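You operate a simulated robot arm through the tools that you are given. There is no shell and no other tool. Be economical: measure what you need, move in short steps, check, and stop when the job is done.

You run a simulated two-armed robot. Do the job below in one go: nothing can be reset, and whatever is moved stays where it is left.

TASK
Pick up the 0-16 bar pressure gauge from the long trestle with one hand, pass it to the other hand and put it on the top of the blue bench. Put the valve seat marked "3" from the back trestle on the top of the green bench and the valve seat marked "1" in the grey parts tray. The order is free.
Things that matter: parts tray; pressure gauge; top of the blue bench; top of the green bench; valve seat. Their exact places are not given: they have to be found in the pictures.

Only the result counts: the job must be done as asked and must still hold three seconds after the hand-in. Knocking over, shifting, dropping, spilling or breaking anything else fails it.

THE ROBOT
Two 7-joint arms with two-finger parallel grippers on one trunk, on a base that drives. Base frame: it is fixed to the floor where the robot stands at the start and does not move with it; the origin is under the middle of the robot, x ahead of it, y to its left, z up; the surface under the hand at the start is at about z = 0.8. Readings come in m, degrees, newtons and seconds.
The left shoulder is at the start at [0.06, 0.144, 0.926], the right one opposite. With the tool pointing down near the work surface each hand reaches from about 0.32 to 0.74 m from the robot's upright axis, wherever it stands, measured 20 degrees to its own side. Places, roughly: parts tray [1.25, 1, 0.75]; top of the blue bench [0.6, 2.7, 0.9]; top of the green bench [1.6, 2.7, 0.9]. Payload 1.57 kg a hand.
The TCP of each hand is the grasp point between the finger pads, 0.03 m short of the fingertips. In the tool frame z runs along the fingers and y along their closing line. Largest opening 0.11 m; finger width 0.024, thickness 0.012; the body of the gripper, 0.048 by 0.112 m, starts 0.078 m behind the TCP.
Orientation is that of the tool frame in the base frame, as a unit quaternion [w, x, y, z]. With the fingers straight down and closing along the base's y, the tool's x points along the base's -x, its y along +y and its z along -z.

THE INTERFACE
- The arms move only by the tool servo_tool. It takes "left_moves", "right_moves" or both (then of equal length, played together; a hand with none holds still); each is one flat list of numbers, 7 for each row, row after row: the shift along the tool's x, y, z in m, then the turn, a rotation vector about the tool's x, y, z in degrees, then the finger opening in m, from 0 to 0.11. In form: [tx, ty, tz, wx, wy, wz, fingers, tx, ty, tz, wx, wy, wz, fingers, ...]. A call has 1 to 8 rows; each row shifts and turns the commanded pose from where the row before left it, along the tool's axes as they then stand. A row lasts 0.2 s, in which the tool goes at most 0.05 m and 8.6 degrees; a call with a longer step from one row to the next is refused whole, and so is a gripper value outside its range. Where a pose cannot be reached the arm comes as near as it can. A force on the tool above 40 N (or 10 N above the force at the start of the call, whichever is more), or a blocked arm, ends the call early, and 0.2 s more pass. The fingers move at their own pace (about 0.045 m/s each) and stop on an object; they squeeze with about 38 N. The grip force told is the motor's: it shows also when the fingers shut on nothing. Time passes only in rows, and 0.2 s behind the last, so rows that do not move let the fingers close. The reply holds the time, the measured pose of the TCP, the force on the tool along the base axes, the opening and the grip force, in the units named above and with some noise, with the torque about the TCP (base axes, N m) and any sound that the robot's microphone picked up, and new pictures: "show" is both (left out), scene, wrist or none (wrist: the cameras of the hands that moved).
- Cameras (640 x 400 px; columns grow to the right, rows downward): "scene" is now at [0.0391, 0.0416, 1.5373]; the picture's right is [0.52, -0.85, 0.00], its down [-0.63, -0.39, -0.67] and it looks along [0.57, 0.35, -0.74] (base axes); focal length 250 px, centre (320, 200). "left" rides on the left gripper at [0.07, -0.016, -0.141] in its tool frame; the picture's right is [0.23, 0.97, 0.00], its down [-0.86, 0.20, -0.48] and it looks along [-0.47, 0.11, 0.88] (tool axes); focal length 222 px, centre (320, 200). "right" rides on the right gripper at [0.07, 0.016, -0.141] in its tool frame; the picture's right is [-0.23, 0.97, 0.00], its down [-0.85, -0.20, -0.48] and it looks along [-0.47, -0.11, 0.88] (tool axes); focal length 222 px, centre (320, 200).
- raise_lower(by): slides the trunk up (or, below 0, down) by that many m; the arms and the scene camera ride with it, the base frame stays. It gives what a move gives, with no picture.
- base_move(legs): drives the robot by 1 to 6 legs, each [ahead, left, turn to the left] in m, m and degrees, along the robot's own axes; the way and the turn of a leg run together, so that a leg with both is an arc; at most 1.5 m and 180 degrees a leg. The arms and the cameras ride along, it lands a little off, and it stops where it bumps. It gives what a move gives, and a new picture of the scene camera.
- head_to(pan, tilt): turns the head with the scene camera to pan (to the left, within 86 degrees either way) and tilt (down, from -29 to 69), counted from straight ahead of the robot. It gives what a move gives, and a new picture of the scene camera.
- probe_pixels(camera, pixels): for up to 12 pixels [column, row] of the newest picture of that camera ("zoom" is the newest enlarged one), the place [x, y, z] in the base frame of the surface seen there, good to about 0.003 m. The clock stands still meanwhile.
- zoom(camera, box): a new picture of the part [left, top, right, bottom] of that camera's present view, enlarged. The clock stands still meanwhile.
- job_done(): hands the job in; it is judged then, once.

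Go step by step. Measure first, check grasps and placings, and put right what went wrong. The budget is 110 turns and 260 pictures, counting those below and the enlarged ones. Unless the task says otherwise, let go and move clear before handing in, and close with one line.

The tools are called after ">>>" as a command line: name --argument value ..., lists and objects as JSON in quotes. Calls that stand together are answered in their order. servo_tool: Moves the arms, as the interface text tells. Its arguments: {"type":"object","properties":{"left_moves":{"type":"array","items":{"type":"number"}},"right_moves":{"type":"array","items":{"type":"number"}},"show":{"type":"string","enum":["both","scene","wrist","none"]}},"required":[]} The other tools are called the same way: raise_lower (by) slides the trunk up or down; base_move (legs) drives the base; head_to (pan, tilt) turns the head that bears the scene camera; probe_pixels (camera, pixels) gives the place of the surface under pixels of a picture; zoom (camera, box) takes an enlarged picture of a part of a camera's view; job_done () hands the job in.

At the start:

```text
t: 0.0
left_tcp_pos: [0.3206, 0.3308, 1.1086]
left_tcp_rot: [0.0, 0.0, 1.0, 0.001]
left_force: [-0.8, -0.4, 0.3]
left_torque: [0.01, -0.01, 0.03]
left_finger_gap: 0.1101
left_gripper_force: 0.2
right_tcp_pos: [0.3897, 0.0362, 1.1144]
right_tcp_rot: [0.0, 0.0, 1.0, 0.001]
right_force: [-0.9, 0.6, -0.3]
right_torque: [-0.01, 0.04, 0.05]
right_finger_gap: 0.1101
right_gripper_force: 0.1
trunk travel left (down, up): [-0.525, 0.065]
robot x, y, heading: [-0.0, -0.0013, 0.1]
head pan, tilt: [31.6, 48.0]
```

scene: 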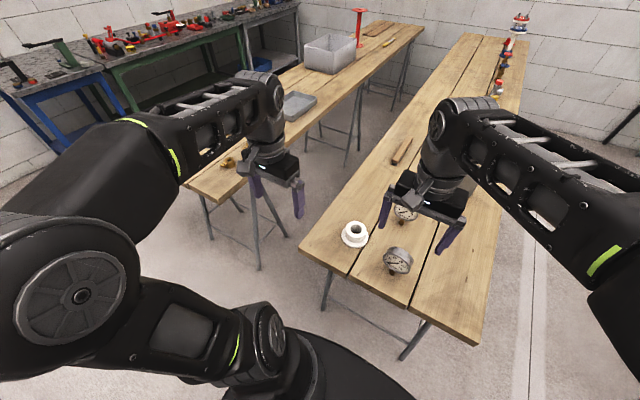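
right: 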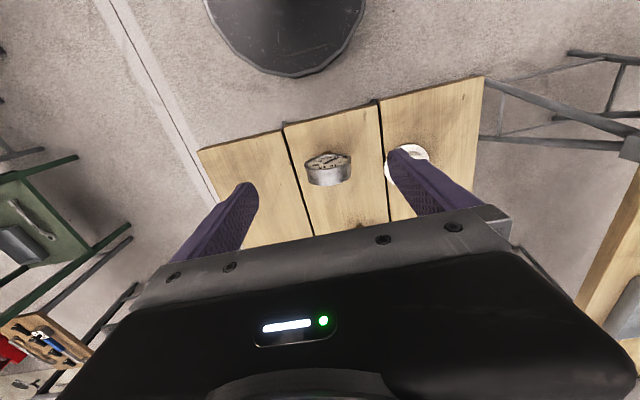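
left: 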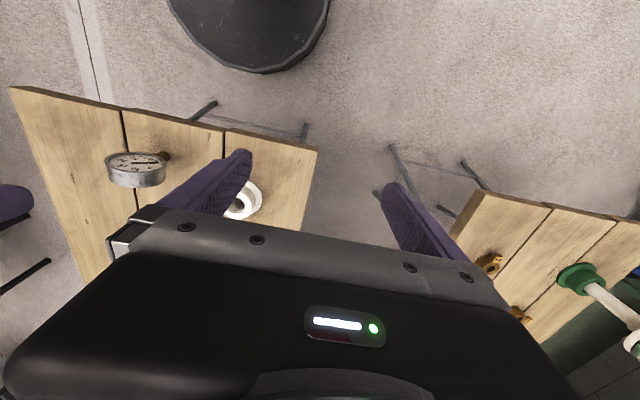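

The scene shows two gauges at about (398,260) and (405,213), a white part at (355,234), and another trestle to the left with the tray. I'll zoom in to identify them.

>>> zoom --camera "scene" --box '[300, 180, 460, 280]'

>>> zoom --camera "scene" --box '[180, 0, 440, 162]'

>>> zoom --camera "scene" --box '[0, 0, 280, 175]'

>>> probe_pixels --camera "scene" --pixels '[[398, 260], [405, 213], [355, 234], [400, 152], [298, 104], [330, 60], [230, 160], [359, 30], [340, 290], [310, 250], [520, 25], [498, 88]]'

```text
4.00 times, centred on (380, 230) of scene
```

zoom: 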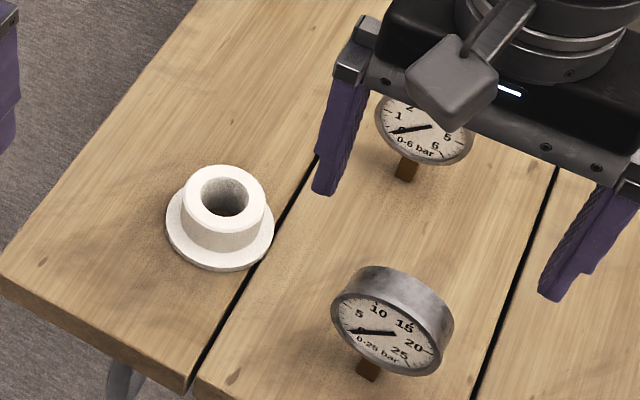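

```text
2.46 times, centred on (310, 81) of scene
```

zoom: 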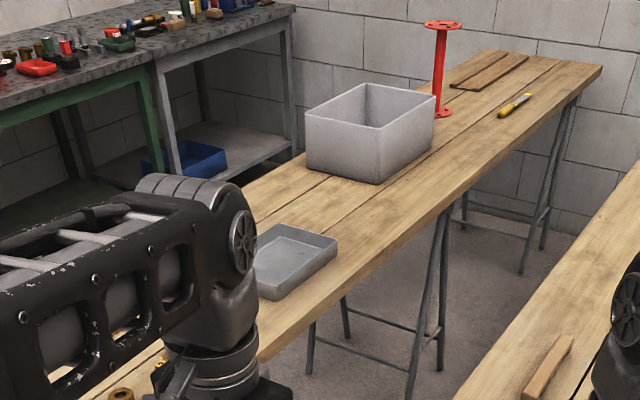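

```text
2.29 times, centred on (140, 88) of scene
```

zoom: 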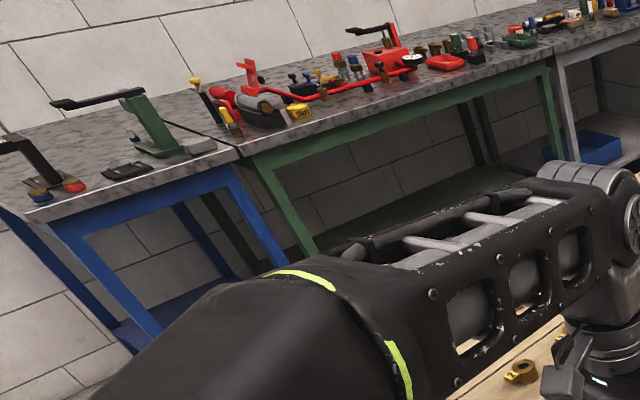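

```text
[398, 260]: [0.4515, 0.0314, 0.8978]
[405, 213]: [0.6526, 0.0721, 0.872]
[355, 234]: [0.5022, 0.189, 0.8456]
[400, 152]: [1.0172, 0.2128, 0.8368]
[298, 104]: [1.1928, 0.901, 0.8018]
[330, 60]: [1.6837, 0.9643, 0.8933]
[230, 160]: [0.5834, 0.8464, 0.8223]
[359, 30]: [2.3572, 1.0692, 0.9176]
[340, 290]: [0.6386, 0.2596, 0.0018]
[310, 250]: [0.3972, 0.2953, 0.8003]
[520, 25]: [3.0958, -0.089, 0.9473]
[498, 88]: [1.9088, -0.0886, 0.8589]
```

Visible gauges are 0-25 and 0-6; the 0-16 isn't seen yet. I'll look around with the head.

>>> head_to --pan -5 --tilt 25

>>> head_to --pan -75 --tilt 30

>>> head_to --pan 80 --tilt 30

>>> head_to --pan 15 --tilt 45

```text
t: 1.0
left_tcp_pos: [0.3197, 0.3319, 1.1089]
left_tcp_rot: [0.0, 0.0, 1.0, -0.001]
left_force: [-0.7, 0.6, -0.5]
left_torque: [0.01, 0.02, 0.01]
left_finger_gap: 0.1099
left_gripper_force: 0.0
right_tcp_pos: [0.3879, 0.036, 1.1152]
right_tcp_rot: [0.0, 0.0, 1.0, 0.001]
right_force: [-1.0, 0.1, -0.9]
right_torque: [-0.01, -0.01, 0.01]
right_finger_gap: 0.1099
right_gripper_force: 0.1
trunk travel left (down, up): [-0.525, 0.065]
robot x, y, heading: [-0.0007, 0.0029, -0.1]
head pan, tilt: [-5.0, 25.0]
```

scene: 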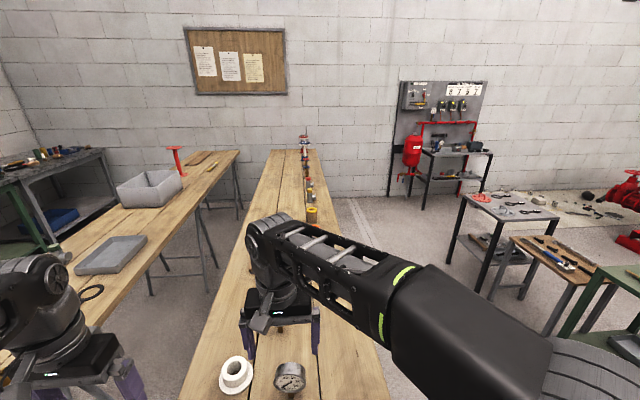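

```text
t: 2.4
left_tcp_pos: [0.3198, 0.3322, 1.1083]
left_tcp_rot: [0.0, 0.0, 1.0, 0.0]
left_force: [0.4, 0.5, 0.3]
left_torque: [-0.02, -0.01, 0.01]
left_finger_gap: 0.1098
left_gripper_force: 0.0
right_tcp_pos: [0.3883, 0.0356, 1.1152]
right_tcp_rot: [0.0, 0.0, 1.0, 0.001]
right_force: [-0.7, -0.9, -0.4]
right_torque: [-0.03, -0.03, -0.01]
right_finger_gap: 0.11
right_gripper_force: 0.0
trunk travel left (down, up): [-0.525, 0.065]
robot x, y, heading: [-0.0003, 0.0005, -0.2]
head pan, tilt: [-75.0, 30.0]
```

scene: 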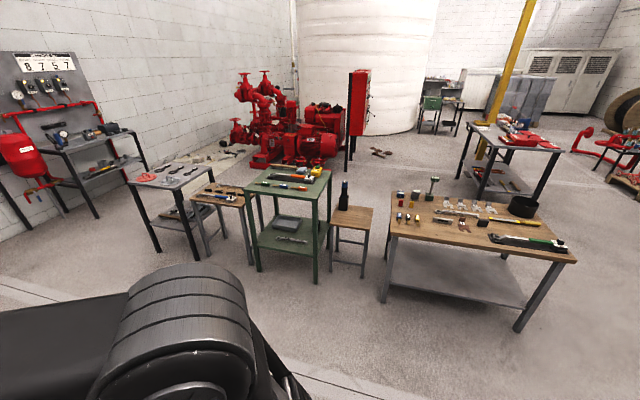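

```text
t: 4.8
left_tcp_pos: [0.3213, 0.3312, 1.1081]
left_tcp_rot: [0.0, 0.001, 1.0, 0.0]
left_force: [-0.2, 0.4, 0.7]
left_torque: [0.02, 0.01, -0.02]
left_finger_gap: 0.1098
left_gripper_force: 0.0
right_tcp_pos: [0.3889, 0.0356, 1.1153]
right_tcp_rot: [-0.001, 0.001, 1.0, 0.001]
right_force: [-0.9, 1.0, 0.4]
right_torque: [0.0, 0.0, -0.01]
right_finger_gap: 0.11
right_gripper_force: 0.1
trunk travel left (down, up): [-0.525, 0.065]
robot x, y, heading: [0.0036, -0.0004, -0.2]
head pan, tilt: [80.0, 30.0]
```

scene: 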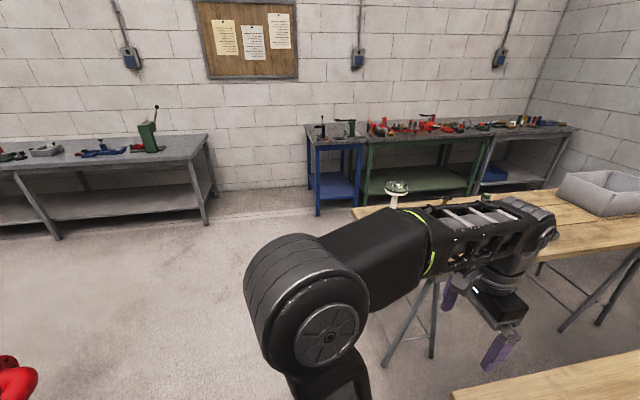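

```text
t: 6.2
left_tcp_pos: [0.3202, 0.3309, 1.1088]
left_tcp_rot: [0.0, 0.001, 1.0, 0.0]
left_force: [-0.1, -0.2, 0.5]
left_torque: [-0.04, 0.0, -0.02]
left_finger_gap: 0.1097
left_gripper_force: 0.0
right_tcp_pos: [0.388, 0.0351, 1.1147]
right_tcp_rot: [0.001, 0.0, 1.0, 0.001]
right_force: [-0.6, 0.3, -0.2]
right_torque: [0.0, -0.02, 0.0]
right_finger_gap: 0.1099
right_gripper_force: 0.0
trunk travel left (down, up): [-0.525, 0.065]
robot x, y, heading: [0.0029, -0.0021, 0.2]
head pan, tilt: [15.0, 45.0]
```

scene: 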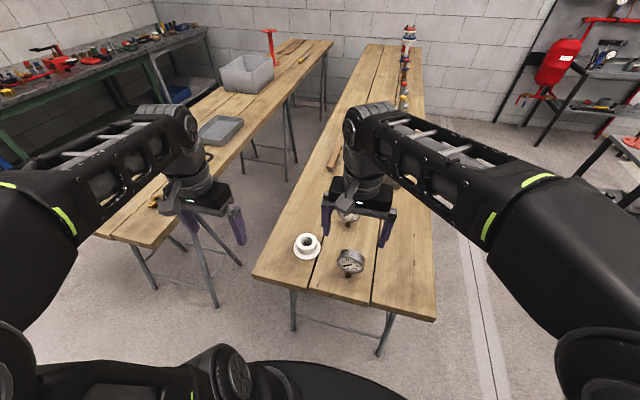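

The long trestle is the near one and the back trestle is behind at y≈0.95. The right arm hides part of the near trestle, so I'll swing both hands apart/back to see.

>>> servo_tool --right_moves '[0, -0.05, 0, 0, 0, 0, 0.11, 0, -0.05, 0, 0, 0, 0, 0.11, 0, -0.05, 0, 0, 0, 0, 0.11, 0, -0.05, 0, 0, 0, 0, 0.11, 0, -0.05, 0, 0, 0, 0, 0.11, 0, -0.05, 0, 0, 0, 0, 0.11, 0, -0.05, 0, 0, 0, 0, 0.11]' --show "scene"

```text
t: 7.8
left_tcp_pos: [0.3209, 0.3305, 1.1089]
left_tcp_rot: [0.0, 0.0, 1.0, 0.001]
left_force: [-0.8, -0.5, -0.8]
left_torque: [0.02, -0.01, 0.01]
left_finger_gap: 0.1098
left_gripper_force: 0.1
right_tcp_pos: [0.3864, -0.3166, 1.1158]
right_tcp_rot: [-0.001, 0.0, 1.0, 0.0]
right_force: [0.0, -0.4, -0.4]
right_torque: [0.07, -0.03, 0.0]
right_finger_gap: 0.1101
right_gripper_force: 0.1
trunk travel left (down, up): [-0.525, 0.065]
robot x, y, heading: [0.0032, -0.0011, 0.1]
head pan, tilt: [15.0, 45.0]
```

scene: 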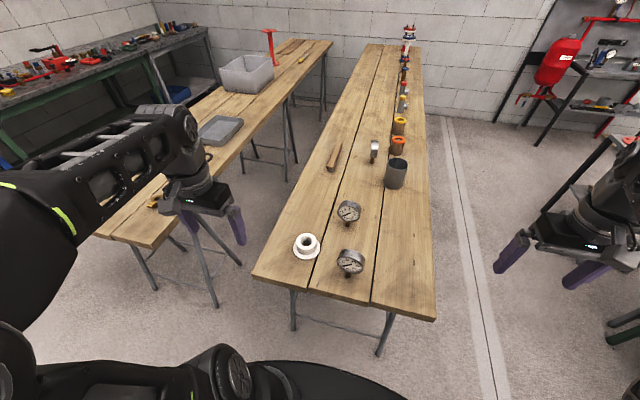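

There's another possible gauge at (375,150). Zooming there, and at the gauge faces.

>>> zoom --camera "scene" --box '[300, 115, 460, 215]'

>>> zoom --camera "scene" --box '[270, 190, 400, 290]'

>>> probe_pixels --camera "scene" --pixels '[[375, 147], [375, 160], [394, 170], [394, 187], [335, 155], [349, 210], [350, 262], [306, 243], [253, 278], [435, 320], [150, 202]]'

```text
4.00 times, centred on (380, 165) of scene
```

zoom: 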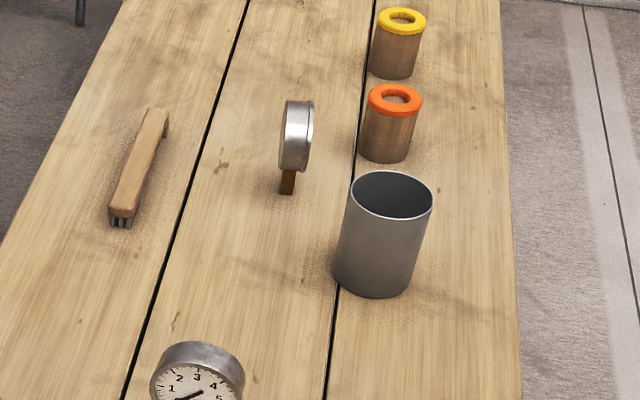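

```text
4.00 times, centred on (335, 240) of scene
```

zoom: 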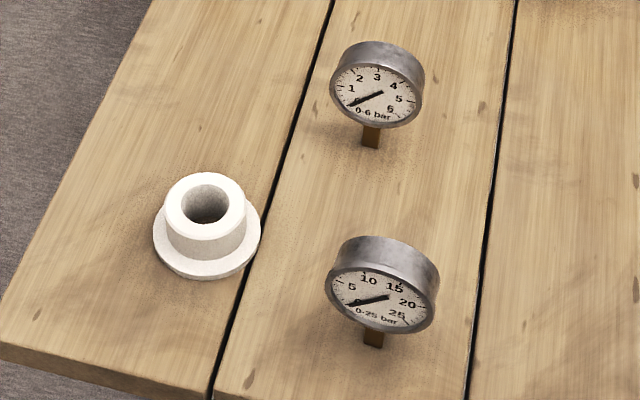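

```text
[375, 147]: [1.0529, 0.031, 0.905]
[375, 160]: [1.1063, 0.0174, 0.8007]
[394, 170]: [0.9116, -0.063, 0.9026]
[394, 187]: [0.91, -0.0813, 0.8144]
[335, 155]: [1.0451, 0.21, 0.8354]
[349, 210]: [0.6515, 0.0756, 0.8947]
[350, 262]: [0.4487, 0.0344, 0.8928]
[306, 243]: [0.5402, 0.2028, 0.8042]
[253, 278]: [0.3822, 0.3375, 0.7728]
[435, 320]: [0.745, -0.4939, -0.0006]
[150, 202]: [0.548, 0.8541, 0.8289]
```

The third gauge is at about (1.05, 0.03, 0.9), presumably the 0-16; I'll confirm when near. Now the back trestle: I'll look there and check the base size from the wrist picture.

>>> head_to --pan 62 --tilt 40

>>> probe_pixels --camera "left" --pixels '[[250, 70], [250, 20], [488, 262], [520, 314], [580, 278], [630, 340], [480, 192], [318, 150], [10, 88]]'

>>> zoom --camera "left" --box '[440, 180, 640, 340]'

```text
t: 8.9
left_tcp_pos: [0.32, 0.3316, 1.1083]
left_tcp_rot: [0.0, 0.0, 1.0, 0.0]
left_force: [0.0, 0.1, 0.6]
left_torque: [0.04, 0.01, 0.0]
left_finger_gap: 0.1101
left_gripper_force: 0.0
right_tcp_pos: [0.3868, -0.3159, 1.1164]
right_tcp_rot: [0.0, -0.001, 1.0, 0.001]
right_force: [0.3, -0.8, -0.1]
right_torque: [0.01, 0.02, -0.01]
right_finger_gap: 0.11
right_gripper_force: 0.0
trunk travel left (down, up): [-0.525, 0.065]
robot x, y, heading: [-0.0001, -0.001, -0.1]
head pan, tilt: [62.0, 40.0]
```

scene: 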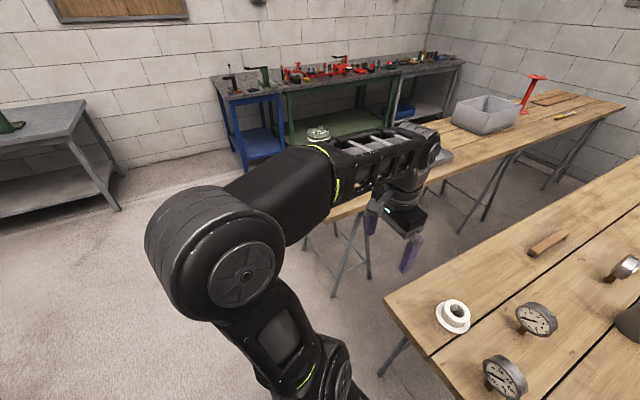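

```text
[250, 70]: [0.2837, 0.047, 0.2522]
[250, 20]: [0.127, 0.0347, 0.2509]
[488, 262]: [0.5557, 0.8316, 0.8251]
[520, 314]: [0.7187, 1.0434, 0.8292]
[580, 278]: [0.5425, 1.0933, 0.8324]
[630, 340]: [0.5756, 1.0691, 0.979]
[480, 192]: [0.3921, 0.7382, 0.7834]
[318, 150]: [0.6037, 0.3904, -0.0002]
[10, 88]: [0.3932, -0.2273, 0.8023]
```

```text
2.50 times, centred on (540, 260) of left
```

zoom: 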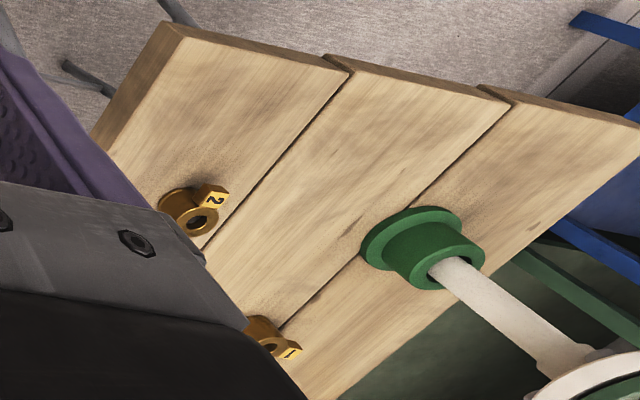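

Base radius ≈0.29; seat "2" is at (0.556,0.83), seat "1" seems near (0.72,1.04). For the gauge I'll stand on the right side of the long trestle; first check the free floor there.

>>> head_to --pan -50 --tilt 35

```text
t: 10.8
left_tcp_pos: [0.321, 0.3318, 1.109]
left_tcp_rot: [0.001, 0.0, 1.0, -0.001]
left_force: [1.1, -0.2, 0.6]
left_torque: [-0.02, -0.01, -0.04]
left_finger_gap: 0.11
left_gripper_force: 0.1
right_tcp_pos: [0.3876, -0.3143, 1.1168]
right_tcp_rot: [0.0, -0.001, 1.0, 0.001]
right_force: [-0.6, -0.3, -0.6]
right_torque: [-0.01, 0.01, 0.02]
right_finger_gap: 0.11
right_gripper_force: 0.0
trunk travel left (down, up): [-0.525, 0.065]
robot x, y, heading: [0.001, 0.0023, -0.1]
head pan, tilt: [-50.0, 35.0]
```

scene: 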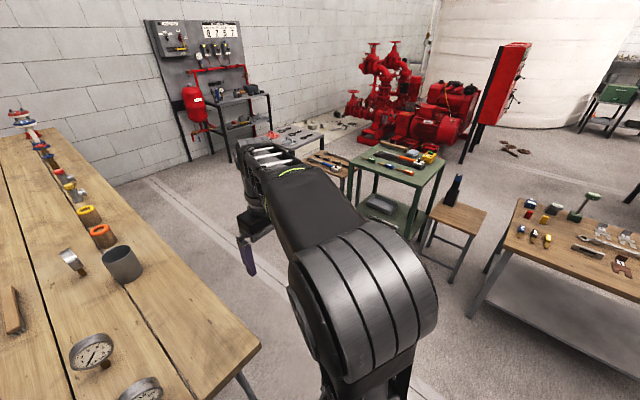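

>>> probe_pixels --camera "scene" --pixels '[[350, 170], [425, 215], [505, 245], [310, 165], [430, 225], [475, 315], [250, 145], [255, 345], [280, 145]]'

>>> zoom --camera "scene" --box '[40, 230, 140, 300]'

```text
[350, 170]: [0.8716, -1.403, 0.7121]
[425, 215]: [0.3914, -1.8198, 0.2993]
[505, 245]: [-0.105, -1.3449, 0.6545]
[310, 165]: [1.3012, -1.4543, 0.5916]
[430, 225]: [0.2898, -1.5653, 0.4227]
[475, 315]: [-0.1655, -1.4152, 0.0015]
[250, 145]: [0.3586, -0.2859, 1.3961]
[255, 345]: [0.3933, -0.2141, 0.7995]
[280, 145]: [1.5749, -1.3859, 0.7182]
```

```text
5.71 times, centred on (90, 265) of scene
```

zoom: 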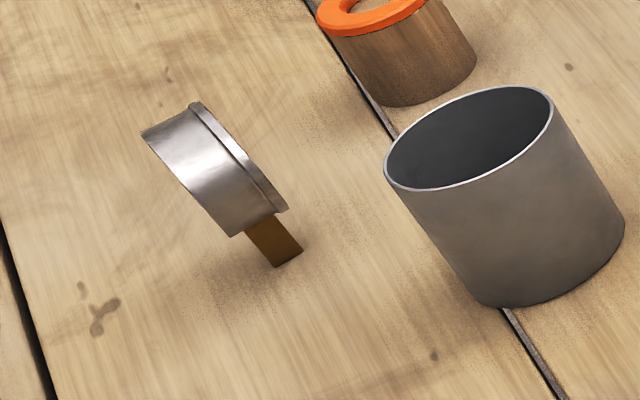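

The aisle y∈(-1.35,-0.22) is free. I'll go right, turn left 90° and strafe to x≈0.93 facing the trestle.

>>> base_move --legs '[[0, -0.68, 0], [0, 0, 90], [0, -0.93, 0]]'

>>> head_to --pan -12 --tilt 45

```text
t: 23.0
left_tcp_pos: [0.5911, -0.3284, 1.1079]
left_tcp_rot: [0.0, 0.721, -0.693, 0.0]
left_force: [-0.1, -0.2, -1.0]
left_torque: [0.0, 0.03, -0.05]
left_finger_gap: 0.11
left_gripper_force: 0.1
right_tcp_pos: [1.2348, -0.2361, 1.116]
right_tcp_rot: [0.001, 0.721, -0.693, -0.001]
right_force: [0.8, -0.1, -0.6]
right_torque: [0.0, 0.01, 0.04]
right_finger_gap: 0.1099
right_gripper_force: 0.1
trunk travel left (down, up): [-0.525, 0.065]
robot x, y, heading: [0.9334, -0.634, 92.2]
head pan, tilt: [-50.0, 35.0]
```

scene: 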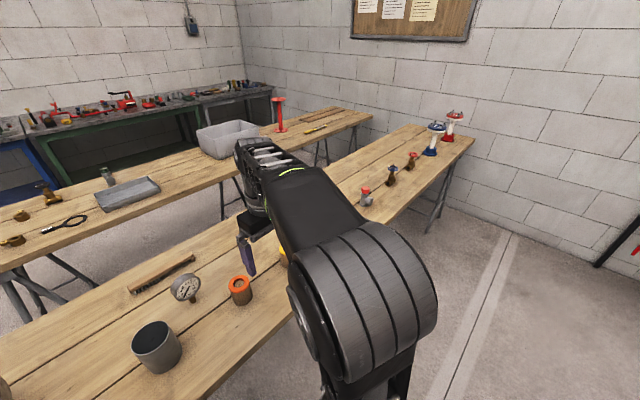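

```text
t: 24.0
left_tcp_pos: [0.5919, -0.3277, 1.1069]
left_tcp_rot: [0.001, 0.721, -0.693, 0.001]
left_force: [0.9, 0.5, 0.0]
left_torque: [0.0, 0.0, 0.03]
left_finger_gap: 0.1101
left_gripper_force: 0.0
right_tcp_pos: [1.2343, -0.2383, 1.1157]
right_tcp_rot: [0.001, 0.721, -0.693, 0.0]
right_force: [-0.7, -0.3, -0.5]
right_torque: [0.0, 0.04, -0.01]
right_finger_gap: 0.1101
right_gripper_force: 0.0
trunk travel left (down, up): [-0.525, 0.065]
robot x, y, heading: [0.9371, -0.6326, 92.4]
head pan, tilt: [-12.0, 45.0]
```

scene: 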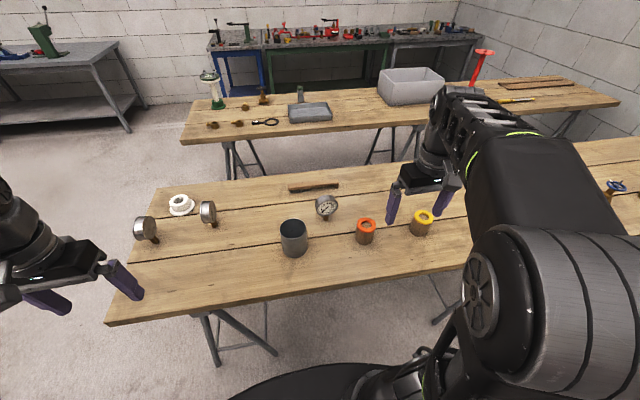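

>>> zoom --camera "scene" --box '[290, 175, 370, 240]'

>>> zoom --camera "scene" --box '[180, 60, 350, 145]'

>>> zoom --camera "scene" --box '[190, 5, 480, 90]'

>>> probe_pixels --camera "scene" --pixels '[[326, 206], [327, 195], [337, 209], [317, 203], [326, 219], [366, 220], [293, 225], [212, 126], [238, 123], [264, 99], [266, 122], [310, 112]]'

```text
6.15 times, centred on (330, 208) of scene
```

zoom: 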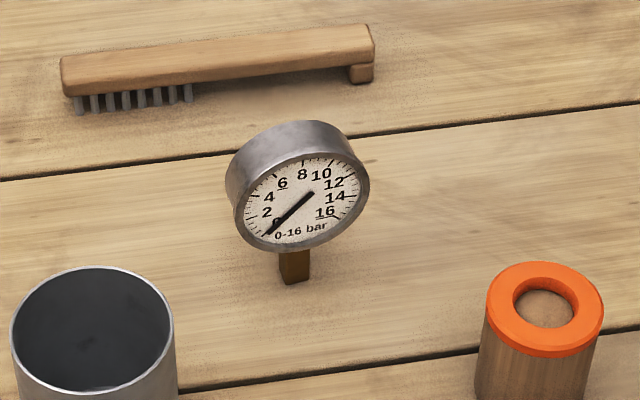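

```text
3.76 times, centred on (265, 102) of scene
```

zoom: 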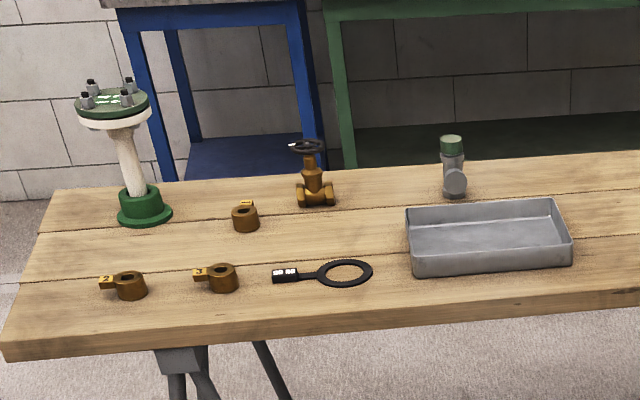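

```text
2.21 times, centred on (335, 48) of scene
```

zoom: 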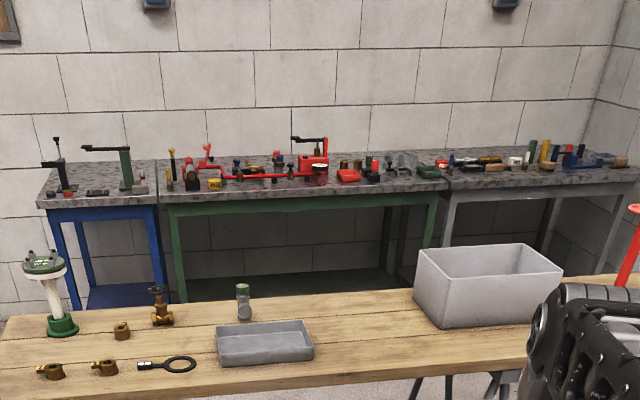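

```text
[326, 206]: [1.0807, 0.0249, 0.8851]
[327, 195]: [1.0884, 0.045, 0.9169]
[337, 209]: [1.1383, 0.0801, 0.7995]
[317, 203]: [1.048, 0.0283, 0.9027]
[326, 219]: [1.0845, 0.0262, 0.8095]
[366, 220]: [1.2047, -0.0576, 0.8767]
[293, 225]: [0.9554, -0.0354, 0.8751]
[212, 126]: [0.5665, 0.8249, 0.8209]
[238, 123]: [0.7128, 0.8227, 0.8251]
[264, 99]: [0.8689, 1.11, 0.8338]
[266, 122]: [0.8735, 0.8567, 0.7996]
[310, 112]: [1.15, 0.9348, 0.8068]
```

The dial at (326,206) reads "0-16 bar": that's the one, at (1.083,~0.03). Seats: "3" at (0.713,0.82), "2" at (0.567,0.82), "1" near (0.75,1.04). I'll bring the right hand above the gauge.

>>> servo_tool --right_moves '[-0.037, 0.022, 0, 0, 0, 0, 0.11, -0.037, 0.022, 0, 0, 0, 0, 0.11, -0.037, 0.022, 0, 0, 0, 0, 0.11, -0.037, 0.022, 0, 0, 0, 0, 0.11, -0.037, 0.022, 0, 0, 0, 0, 0.11, -0.037, 0.022, 0, 0, 0, 0, 0.11, -0.037, 0.022, 0, 0, 0, 0, 0.11]' --show "none"

>>> servo_tool --right_moves '[0, 0, 0, 0, 0, -8.5, 0.11, 0, 0, 0, 0, 0, -8.5, 0.11, 0, 0, 0, 0, 0, -8.5, 0.11, 0, 0, 0, 0, 0, -8.5, 0.11, 0, 0, 0, 0, 0, -8.5, 0.11, 0, 0, 0, 0, 0, -8.5, 0.11, 0, 0, 0, 0, 0, -8.5, 0.11, 0, 0, 0, 0, 0, -8.5, 0.11]' --show "both"

```text
t: 25.6
left_tcp_pos: [0.5894, -0.3287, 1.1084]
left_tcp_rot: [0.0, 0.72, -0.694, -0.001]
left_force: [-0.1, -0.4, 0.6]
left_torque: [0.01, -0.01, 0.02]
left_finger_gap: 0.1101
left_gripper_force: 0.0
right_tcp_pos: [1.1802, -0.1272, 1.1073]
right_tcp_rot: [0.0, 0.721, -0.693, -0.001]
right_force: [-1.1, -0.1, 0.4]
right_torque: [0.02, -0.01, 0.02]
right_finger_gap: 0.11
right_gripper_force: 0.1
right hand out of reach, approached as far as the arm can: row 3, 4, 5, 6, 7
trunk travel left (down, up): [-0.525, 0.065]
robot x, y, heading: [0.9361, -0.6373, 91.8]
head pan, tilt: [-12.0, 45.0]
```

```text
t: 27.4
left_tcp_pos: [0.5915, -0.3281, 1.1081]
left_tcp_rot: [0.001, 0.721, -0.693, -0.001]
left_force: [-0.1, 1.3, -0.2]
left_torque: [0.0, -0.01, 0.0]
left_finger_gap: 0.1099
left_gripper_force: 0.2
right_tcp_pos: [1.1783, -0.125, 1.1094]
right_tcp_rot: [-0.002, 0.97, -0.243, -0.001]
right_force: [-0.3, -0.3, 0.2]
right_torque: [-0.01, 0.02, 0.01]
right_finger_gap: 0.1098
right_gripper_force: 0.0
right hand out of reach, approached as far as the arm can: row 3
trunk travel left (down, up): [-0.525, 0.065]
robot x, y, heading: [0.9363, -0.6351, 92.3]
head pan, tilt: [-12.0, 45.0]
```

scene: 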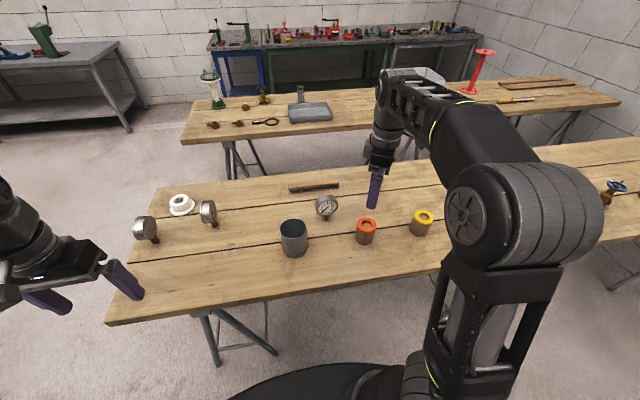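
right: 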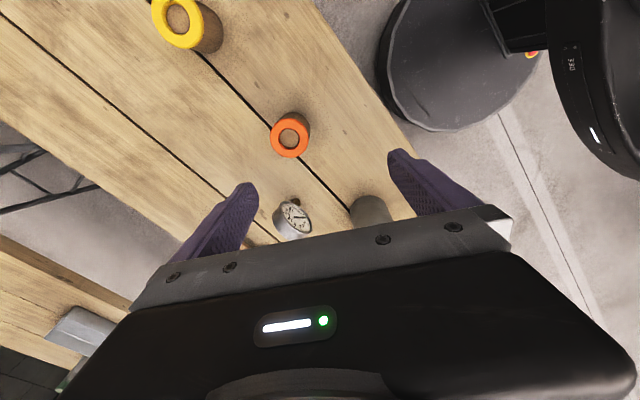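

The right hand is out of reach that high; I'll drive ~0.1 m closer after checking the trestle's feet.

>>> probe_pixels --camera "scene" --pixels '[[275, 356], [215, 363], [466, 313], [250, 290], [300, 288]]'

```text
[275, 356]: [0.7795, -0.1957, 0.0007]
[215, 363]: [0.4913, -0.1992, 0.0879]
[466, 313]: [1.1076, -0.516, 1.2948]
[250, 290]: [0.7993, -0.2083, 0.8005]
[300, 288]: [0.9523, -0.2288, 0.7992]
```

Feet are clear; driving ahead 0.12 m.

>>> base_move --legs '[[0.12, 0, 0]]'

>>> servo_tool --right_moves '[0, 0, 0.02, 0, 0, -8.5, 0.11, 0, 0, 0.02, 0, 0, -8.5, 0.11, 0, 0, 0.0, 0, 0, -5, 0.11]' --show "wrist"

```text
t: 28.7
left_tcp_pos: [0.5859, -0.2125, 1.1078]
left_tcp_rot: [0.0, 0.722, -0.692, 0.001]
left_force: [0.8, 0.5, -0.4]
left_torque: [-0.05, -0.04, 0.02]
left_finger_gap: 0.1099
left_gripper_force: 0.1
right_tcp_pos: [1.1731, -0.0077, 1.1077]
right_tcp_rot: [-0.002, 0.97, -0.243, 0.0]
right_force: [0.6, 0.1, -0.2]
right_torque: [-0.06, -0.01, 0.0]
right_finger_gap: 0.1103
right_gripper_force: 0.0
trunk travel left (down, up): [-0.525, 0.065]
robot x, y, heading: [0.9289, -0.5196, 92.1]
head pan, tilt: [-12.0, 45.0]
```

scene: 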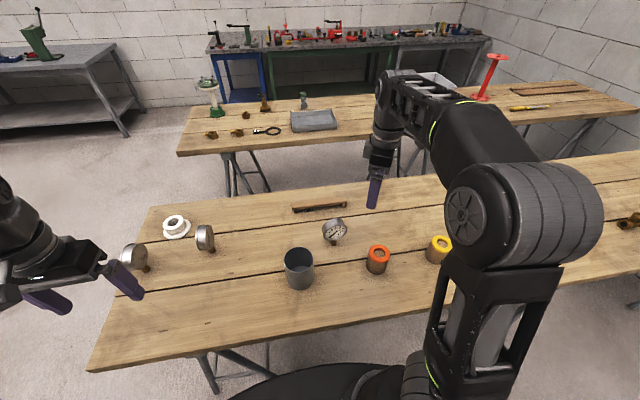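

```text
t: 29.5
left_tcp_pos: [0.5869, -0.2138, 1.1084]
left_tcp_rot: [0.0, 0.721, -0.693, 0.0]
left_force: [-1.0, 0.4, -0.3]
left_torque: [-0.02, -0.01, 0.0]
left_finger_gap: 0.11
left_gripper_force: 0.1
right_tcp_pos: [1.1738, -0.0099, 1.0682]
right_tcp_rot: [-0.003, 0.999, -0.053, 0.0]
right_force: [-0.6, 0.1, 0.0]
right_torque: [-0.03, 0.01, 0.0]
right_finger_gap: 0.1101
right_gripper_force: 0.0
trunk travel left (down, up): [-0.525, 0.065]
robot x, y, heading: [0.9311, -0.5187, 92.4]
head pan, tilt: [-12.0, 45.0]
```

right: 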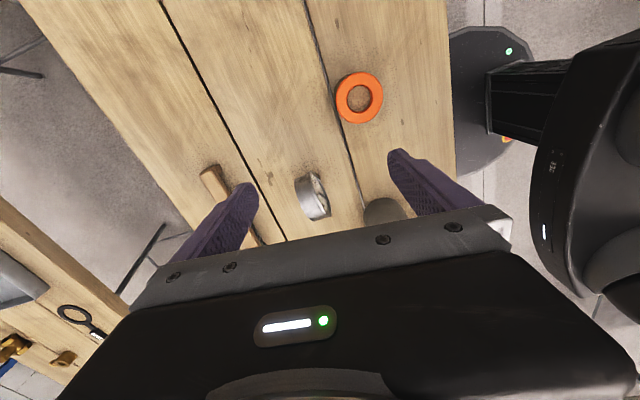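

Zoom on the gauge from the wrist camera and probe it to find its yaw.

>>> zoom --camera "right" --box '[280, 155, 360, 235]'

>>> probe_pixels --camera "right" --pixels '[[316, 175], [325, 212], [297, 180], [308, 216], [303, 196], [312, 195], [321, 192], [328, 206]]'

>>> probe_pixels --camera "scene" --pixels '[[334, 221], [334, 232], [325, 230], [344, 229], [334, 244]]'

```text
5.00 times, centred on (320, 195) of right
```

zoom: 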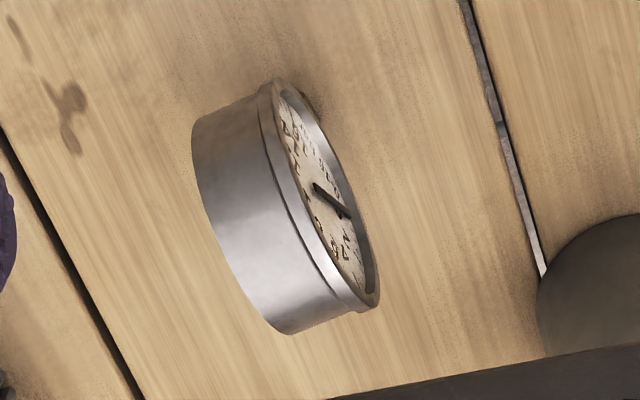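

```text
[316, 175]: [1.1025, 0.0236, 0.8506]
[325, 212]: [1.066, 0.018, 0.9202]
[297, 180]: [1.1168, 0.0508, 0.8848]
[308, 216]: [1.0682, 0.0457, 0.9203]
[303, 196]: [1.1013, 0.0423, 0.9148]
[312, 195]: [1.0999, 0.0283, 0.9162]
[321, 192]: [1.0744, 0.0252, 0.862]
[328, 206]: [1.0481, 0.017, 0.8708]
```

```text
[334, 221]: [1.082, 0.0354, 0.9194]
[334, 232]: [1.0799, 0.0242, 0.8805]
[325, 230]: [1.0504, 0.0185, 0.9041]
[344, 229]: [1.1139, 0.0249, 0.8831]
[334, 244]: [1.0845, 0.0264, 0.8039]
```

Gauge centre ≈(1.080,0.034), yaw ≈8°, top at 0.922. I'll turn −14° about tool z and move above it at z≈1.0.

>>> servo_tool --right_moves '[0, 0, 0, 0, 0, -7, 0.1, 0, 0, 0, 0, 0, -7, 0.1, -0.029, -0.0187, 0.0227, 0, 0, 0, 0.1, -0.029, -0.0187, 0.0227, 0, 0, 0, 0.1, -0.029, -0.0187, 0.0227, 0, 0, 0, 0.1]' --show "both"

```text
t: 30.7
left_tcp_pos: [0.586, -0.2137, 1.1079]
left_tcp_rot: [0.0, 0.72, -0.694, 0.0]
left_force: [0.3, 0.9, -0.2]
left_torque: [-0.01, -0.01, -0.01]
left_finger_gap: 0.1099
left_gripper_force: 0.1
right_tcp_pos: [1.0812, 0.0325, 0.9979]
right_tcp_rot: [-0.002, 0.998, 0.068, -0.001]
right_force: [0.3, -0.1, 0.1]
right_torque: [0.0, 0.0, -0.02]
right_finger_gap: 0.1001
right_gripper_force: 0.0
trunk travel left (down, up): [-0.525, 0.065]
robot x, y, heading: [0.9312, -0.5178, 92.1]
head pan, tilt: [-12.0, 45.0]
```

scene: 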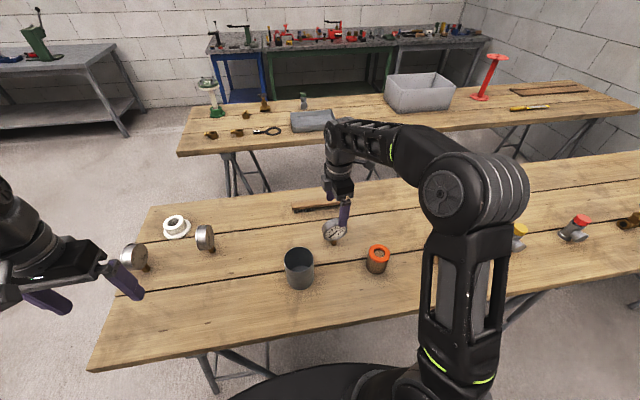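
right: 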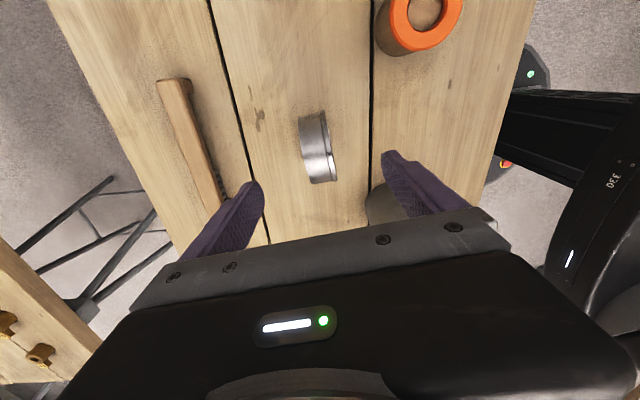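

The dial is centred between the fingers and its thickness is along the closing line. Descending to z≈0.901 and closing.

>>> servo_tool --right_moves '[0, 0, 0.033, 0, 0, 0, 0.09, 0, 0, 0.033, 0, 0, 0, 0.08, 0, 0, 0.031, 0, 0, 0, 0.08, 0, 0, 0, 0, 0, 0, 0.0, 0, 0, 0, 0, 0, 0, 0.0, 0, 0, 0, 0, 0, 0, 0, 0, 0, 0, 0, 0, 0, 0]' --show "both"

```text
t: 32.3
left_tcp_pos: [0.5863, -0.2136, 1.1081]
left_tcp_rot: [0.0, 0.721, -0.692, 0.001]
left_force: [-0.3, -0.1, 0.1]
left_torque: [0.02, -0.03, 0.0]
left_finger_gap: 0.1099
left_gripper_force: 0.0
right_tcp_pos: [1.0819, 0.0353, 0.9027]
right_tcp_rot: [-0.003, 0.998, 0.068, -0.001]
right_force: [0.1, -0.4, 0.3]
right_torque: [0.0, -0.04, 0.01]
right_finger_gap: 0.0299
right_gripper_force: 22.8
trunk travel left (down, up): [-0.525, 0.065]
robot x, y, heading: [0.9301, -0.5228, 92.3]
head pan, tilt: [-12.0, 45.0]
```

scene: 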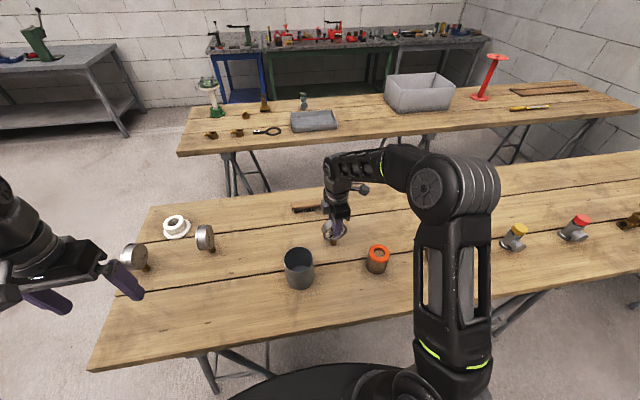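
right: 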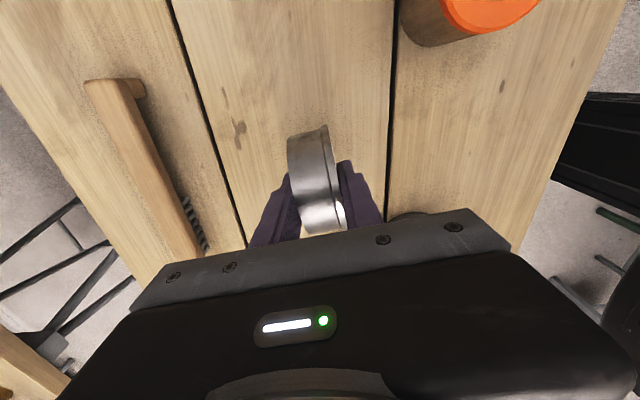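

Gap 0.030 and 23 N: held. Lifting, raising the trunk, then shifting the gauge to the middle.

>>> servo_tool --right_moves '[0, 0, -0.02, 0, 0, 0, 0, 0, 0, -0.035, 0, 0, 0, 0, 0, 0, -0.04, 0, 0, 0, 0, 0, 0, -0.035, 0, 0, 0, 0]' --show "none"

>>> raise_lower --by 0.06

>>> base_move --legs '[[-0.25, 0, 0]]'

>>> servo_tool --right_moves '[-0.035, 0, 0, 0, 0, 0, 0, -0.04, 0, 0, 0, 0, 0, 0, -0.04, 0, 0, 0, 0, 0, 0, -0.04, 0, 0, 0, 0, 0, 0, -0.04, 0, 0, 0, 0, 0, 0]' --show "both"

```text
t: 33.3
left_tcp_pos: [0.5872, -0.2151, 1.1082]
left_tcp_rot: [0.0, 0.721, -0.693, 0.0]
left_force: [-0.4, 0.4, 0.1]
left_torque: [0.01, -0.01, 0.0]
left_finger_gap: 0.1099
left_gripper_force: 0.0
right_tcp_pos: [1.0801, 0.0323, 1.0357]
right_tcp_rot: [-0.003, 0.998, 0.068, 0.001]
right_force: [0.8, -0.1, -2.2]
right_torque: [0.01, 0.0, 0.02]
right_finger_gap: 0.0296
right_gripper_force: 38.8
trunk travel left (down, up): [-0.525, 0.065]
robot x, y, heading: [0.9323, -0.5187, 92.4]
head pan, tilt: [-12.0, 45.0]
```

```text
t: 34.3
left_tcp_pos: [0.5865, -0.2135, 1.1691]
left_tcp_rot: [0.0, 0.721, -0.693, 0.0]
left_force: [1.0, -0.2, -0.6]
left_torque: [-0.01, 0.01, -0.01]
left_finger_gap: 0.1098
left_gripper_force: 0.0
right_tcp_pos: [1.0795, 0.0335, 1.0935]
right_tcp_rot: [-0.003, 0.998, 0.068, 0.0]
right_force: [0.1, 0.4, -1.9]
right_torque: [0.0, -0.01, 0.02]
right_finger_gap: 0.0296
right_gripper_force: 37.7
trunk travel left (down, up): [-0.585, 0.005]
robot x, y, heading: [0.9287, -0.5193, 92.2]
head pan, tilt: [-12.0, 45.0]
```

```text
t: 36.0
left_tcp_pos: [0.5961, -0.4599, 1.1696]
left_tcp_rot: [0.001, 0.722, -0.692, 0.001]
left_force: [1.1, -0.3, 0.5]
left_torque: [0.04, -0.01, -0.01]
left_finger_gap: 0.1103
left_gripper_force: 0.1
right_tcp_pos: [1.088, -0.2124, 1.0939]
right_tcp_rot: [-0.003, 0.998, 0.069, 0.0]
right_force: [-0.2, 0.1, -2.5]
right_torque: [0.03, 0.01, 0.0]
right_finger_gap: 0.0297
right_gripper_force: 38.4
trunk travel left (down, up): [-0.585, 0.005]
robot x, y, heading: [0.9396, -0.7629, 92.5]
head pan, tilt: [-12.0, 45.0]
```

scene: 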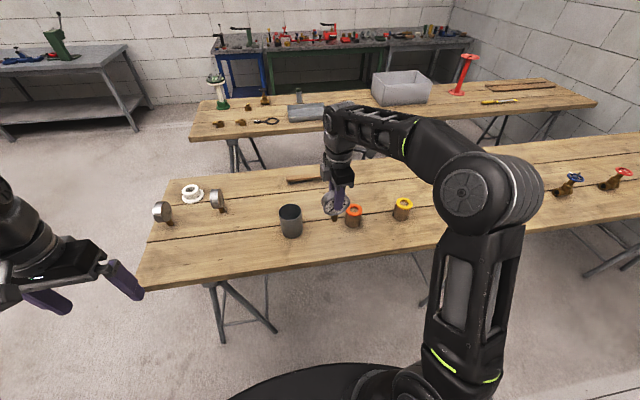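

```text
t: 37.2
left_tcp_pos: [0.5947, -0.4591, 1.1686]
left_tcp_rot: [-0.001, 0.722, -0.692, -0.001]
left_force: [0.2, -0.3, -0.5]
left_torque: [0.03, -0.02, 0.0]
left_finger_gap: 0.11
left_gripper_force: 0.1
right_tcp_pos: [0.8941, -0.2393, 1.098]
right_tcp_rot: [-0.003, 0.998, 0.068, 0.0]
right_force: [-0.8, 0.1, -1.6]
right_torque: [-0.02, -0.06, -0.01]
right_finger_gap: 0.0296
right_gripper_force: 37.9
trunk travel left (down, up): [-0.585, 0.005]
robot x, y, heading: [0.9405, -0.7651, 92.6]
head pan, tilt: [-12.0, 45.0]
```

scene: 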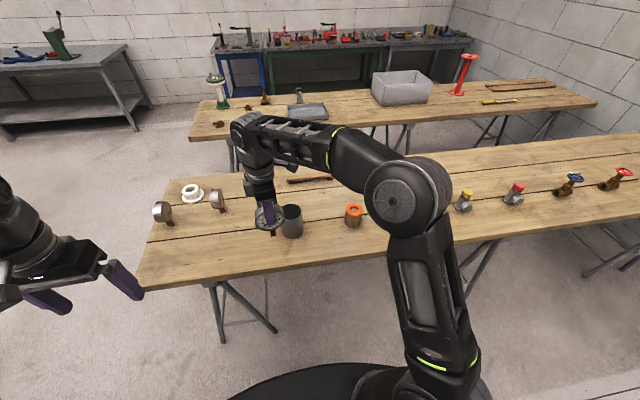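
right: 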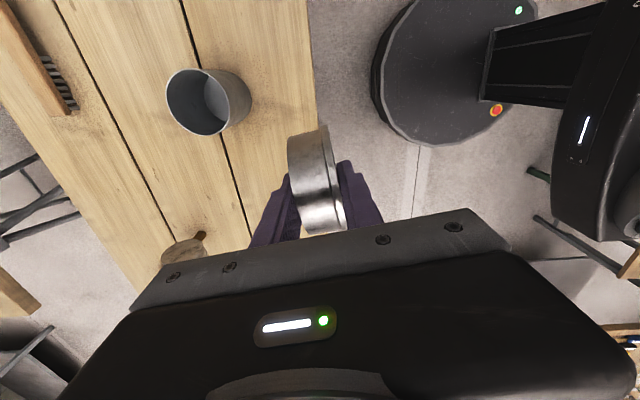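

Gauge held. Probe its present place for the left hand's grip across the diameter.

>>> zoom --camera "scene" --box '[228, 170, 308, 250]'

>>> probe_pixels --camera "right" --pixels '[[306, 140], [324, 140], [305, 170], [312, 200], [330, 180], [305, 225]]'

```text
5.00 times, centred on (268, 210) of scene
```

zoom: 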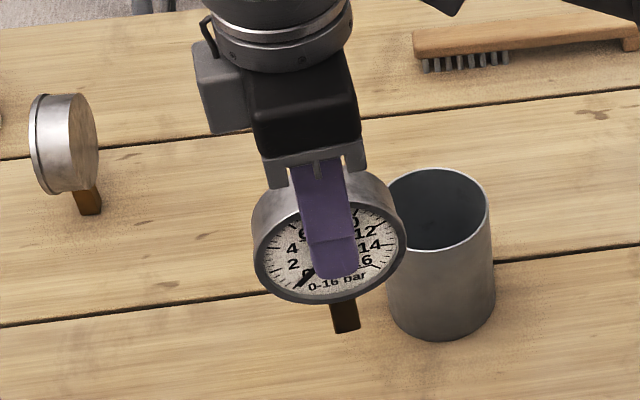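

```text
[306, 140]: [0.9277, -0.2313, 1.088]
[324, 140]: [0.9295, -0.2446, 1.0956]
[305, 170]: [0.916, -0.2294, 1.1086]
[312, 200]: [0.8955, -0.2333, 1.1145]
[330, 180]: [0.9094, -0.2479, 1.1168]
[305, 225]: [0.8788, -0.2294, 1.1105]
```

Dial centre ≈(0.893,−0.2405,1.079). I'll bring the left hand forward and pitch it to horizontal (pointing into the dial face).

>>> servo_tool --left_moves '[-0.04, 0, 0.03, 0, 0, -1.9, 0.11, -0.04, 0, 0.03, 0, 0, -1.9, 0.11, -0.04, 0, 0.03, 0, 0, -1.8, 0.11, 0, 0, 0, 0, -8.2, 0, 0.11, 0, 0, 0, 0, -8.2, 0, 0.11, 0, 0, 0, 0, -8.2, 0, 0.11, 0, 0, 0, 0, -8.2, 0, 0.11, 0, 0, 0, 0, -8.2, 0, 0.11]' --show "none"

>>> servo_tool --left_moves '[0, 0, 0, 0, -8.2, 0, 0.11, 0, 0, 0, 0, -8.2, 0, 0.11, 0, 0, 0, 0, -8.2, 0, 0.11, 0, 0, 0, 0, -8.2, 0, 0.11, 0, 0, 0, 0, -8.2, 0, 0.11, 0, 0, 0, 0, -8, 0, 0.11]' --show "both"

```text
t: 39.0
left_tcp_pos: [0.5863, -0.3386, 1.0797]
left_tcp_rot: [-0.23, 0.706, -0.615, -0.265]
left_force: [-0.3, 0.0, -1.0]
left_torque: [-0.03, 0.03, 0.02]
left_finger_gap: 0.1099
left_gripper_force: 0.1
right_tcp_pos: [0.8947, -0.2386, 1.0987]
right_tcp_rot: [-0.003, 0.998, 0.069, -0.001]
right_force: [0.6, -0.1, -2.1]
right_torque: [-0.02, 0.02, -0.01]
right_finger_gap: 0.0296
right_gripper_force: 38.0
trunk travel left (down, up): [-0.585, 0.005]
robot x, y, heading: [0.9442, -0.7606, 92.5]
head pan, tilt: [-12.0, 45.0]
```

```text
t: 40.5
left_tcp_pos: [0.5399, -0.2812, 1.0952]
left_tcp_rot: [0.464, -0.533, 0.464, 0.533]
left_force: [0.3, -0.5, -0.1]
left_torque: [0.01, -0.02, -0.01]
left_finger_gap: 0.1098
left_gripper_force: 0.0
left hand out of reach, approached as far as the arm can: row 2, 3, 4, 5
right_tcp_pos: [0.8928, -0.2373, 1.097]
right_tcp_rot: [-0.002, 0.998, 0.069, 0.0]
right_force: [-0.7, 0.1, -1.7]
right_torque: [0.0, -0.03, 0.02]
right_finger_gap: 0.0297
right_gripper_force: 37.3
trunk travel left (down, up): [-0.585, 0.005]
robot x, y, heading: [0.9415, -0.7645, 92.2]
head pan, tilt: [-12.0, 45.0]
```

scene: 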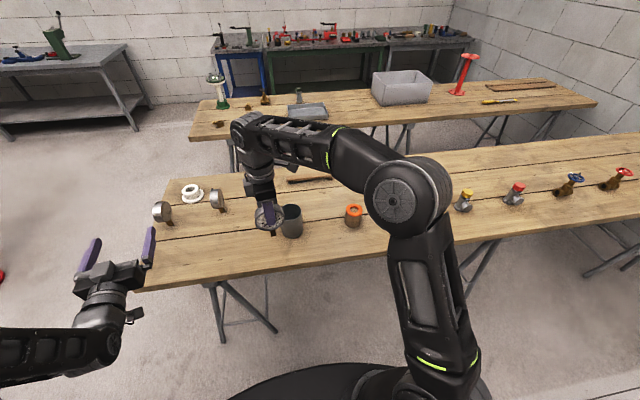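
left: 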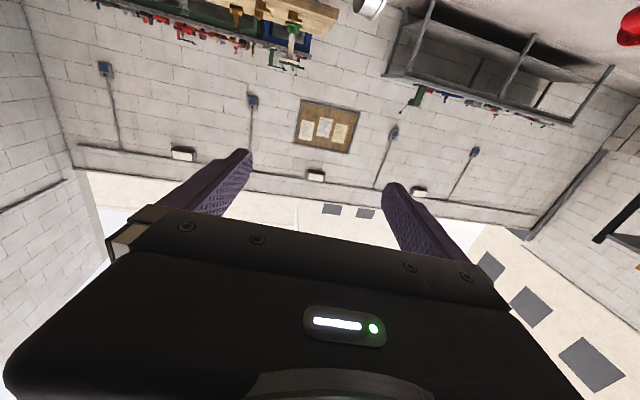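

The left hand is horizontal. To give the left arm room I'll yaw both by 45° (right hand +45° about its z, left +45° about its x) so the left approaches from the left-front.

>>> servo_tool --left_moves '[0, 0, 0, 7.5, 0, 0, 0.11, 0, 0, 0, 7.5, 0, 0, 0.11, 0, 0, 0, 7.5, 0, 0, 0.11, 0, 0, 0, 7.5, 0, 0, 0.11, 0, 0, 0, 7.5, 0, 0, 0.11, 0, 0, 0, 7.5, 0, 0, 0.11]' --right_moves '[0, 0, 0, 0, 0, 7.5, 0, 0, 0, 0, 0, 0, 7.5, 0, 0, 0, 0, 0, 0, 7.5, 0, 0, 0, 0, 0, 0, 7.5, 0, 0, 0, 0, 0, 0, 7.5, 0, 0, 0, 0, 0, 0, 7.5, 0]' --show "scene"

>>> zoom --camera "right" --box '[0, 0, 640, 400]'

```text
t: 41.9
left_tcp_pos: [0.5402, -0.2817, 1.0949]
left_tcp_rot: [0.633, -0.315, 0.633, 0.314]
left_force: [0.6, 0.8, 0.8]
left_torque: [0.01, 0.03, 0.02]
left_finger_gap: 0.11
left_gripper_force: 0.0
right_tcp_pos: [0.8939, -0.2367, 1.0955]
right_tcp_rot: [-0.003, 0.948, -0.319, -0.001]
right_force: [0.5, -0.3, 0.5]
right_torque: [-0.02, -0.04, 0.0]
right_finger_gap: 0.0
right_gripper_force: 21.6
trunk travel left (down, up): [-0.585, 0.005]
robot x, y, heading: [0.9355, -0.7689, 92.3]
head pan, tilt: [-12.0, 45.0]
```

scene: 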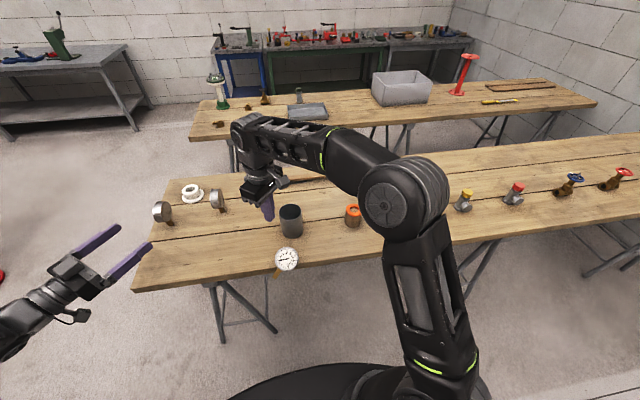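

```text
1.00 times, centred on (320, 200) of right (not enlarged: the box is as wide or as high as the picture)
```

zoom: 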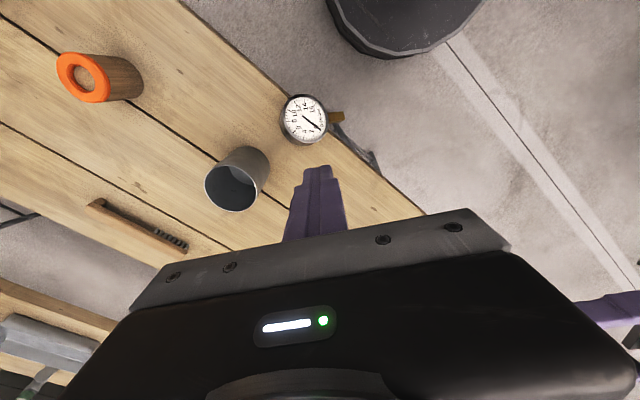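

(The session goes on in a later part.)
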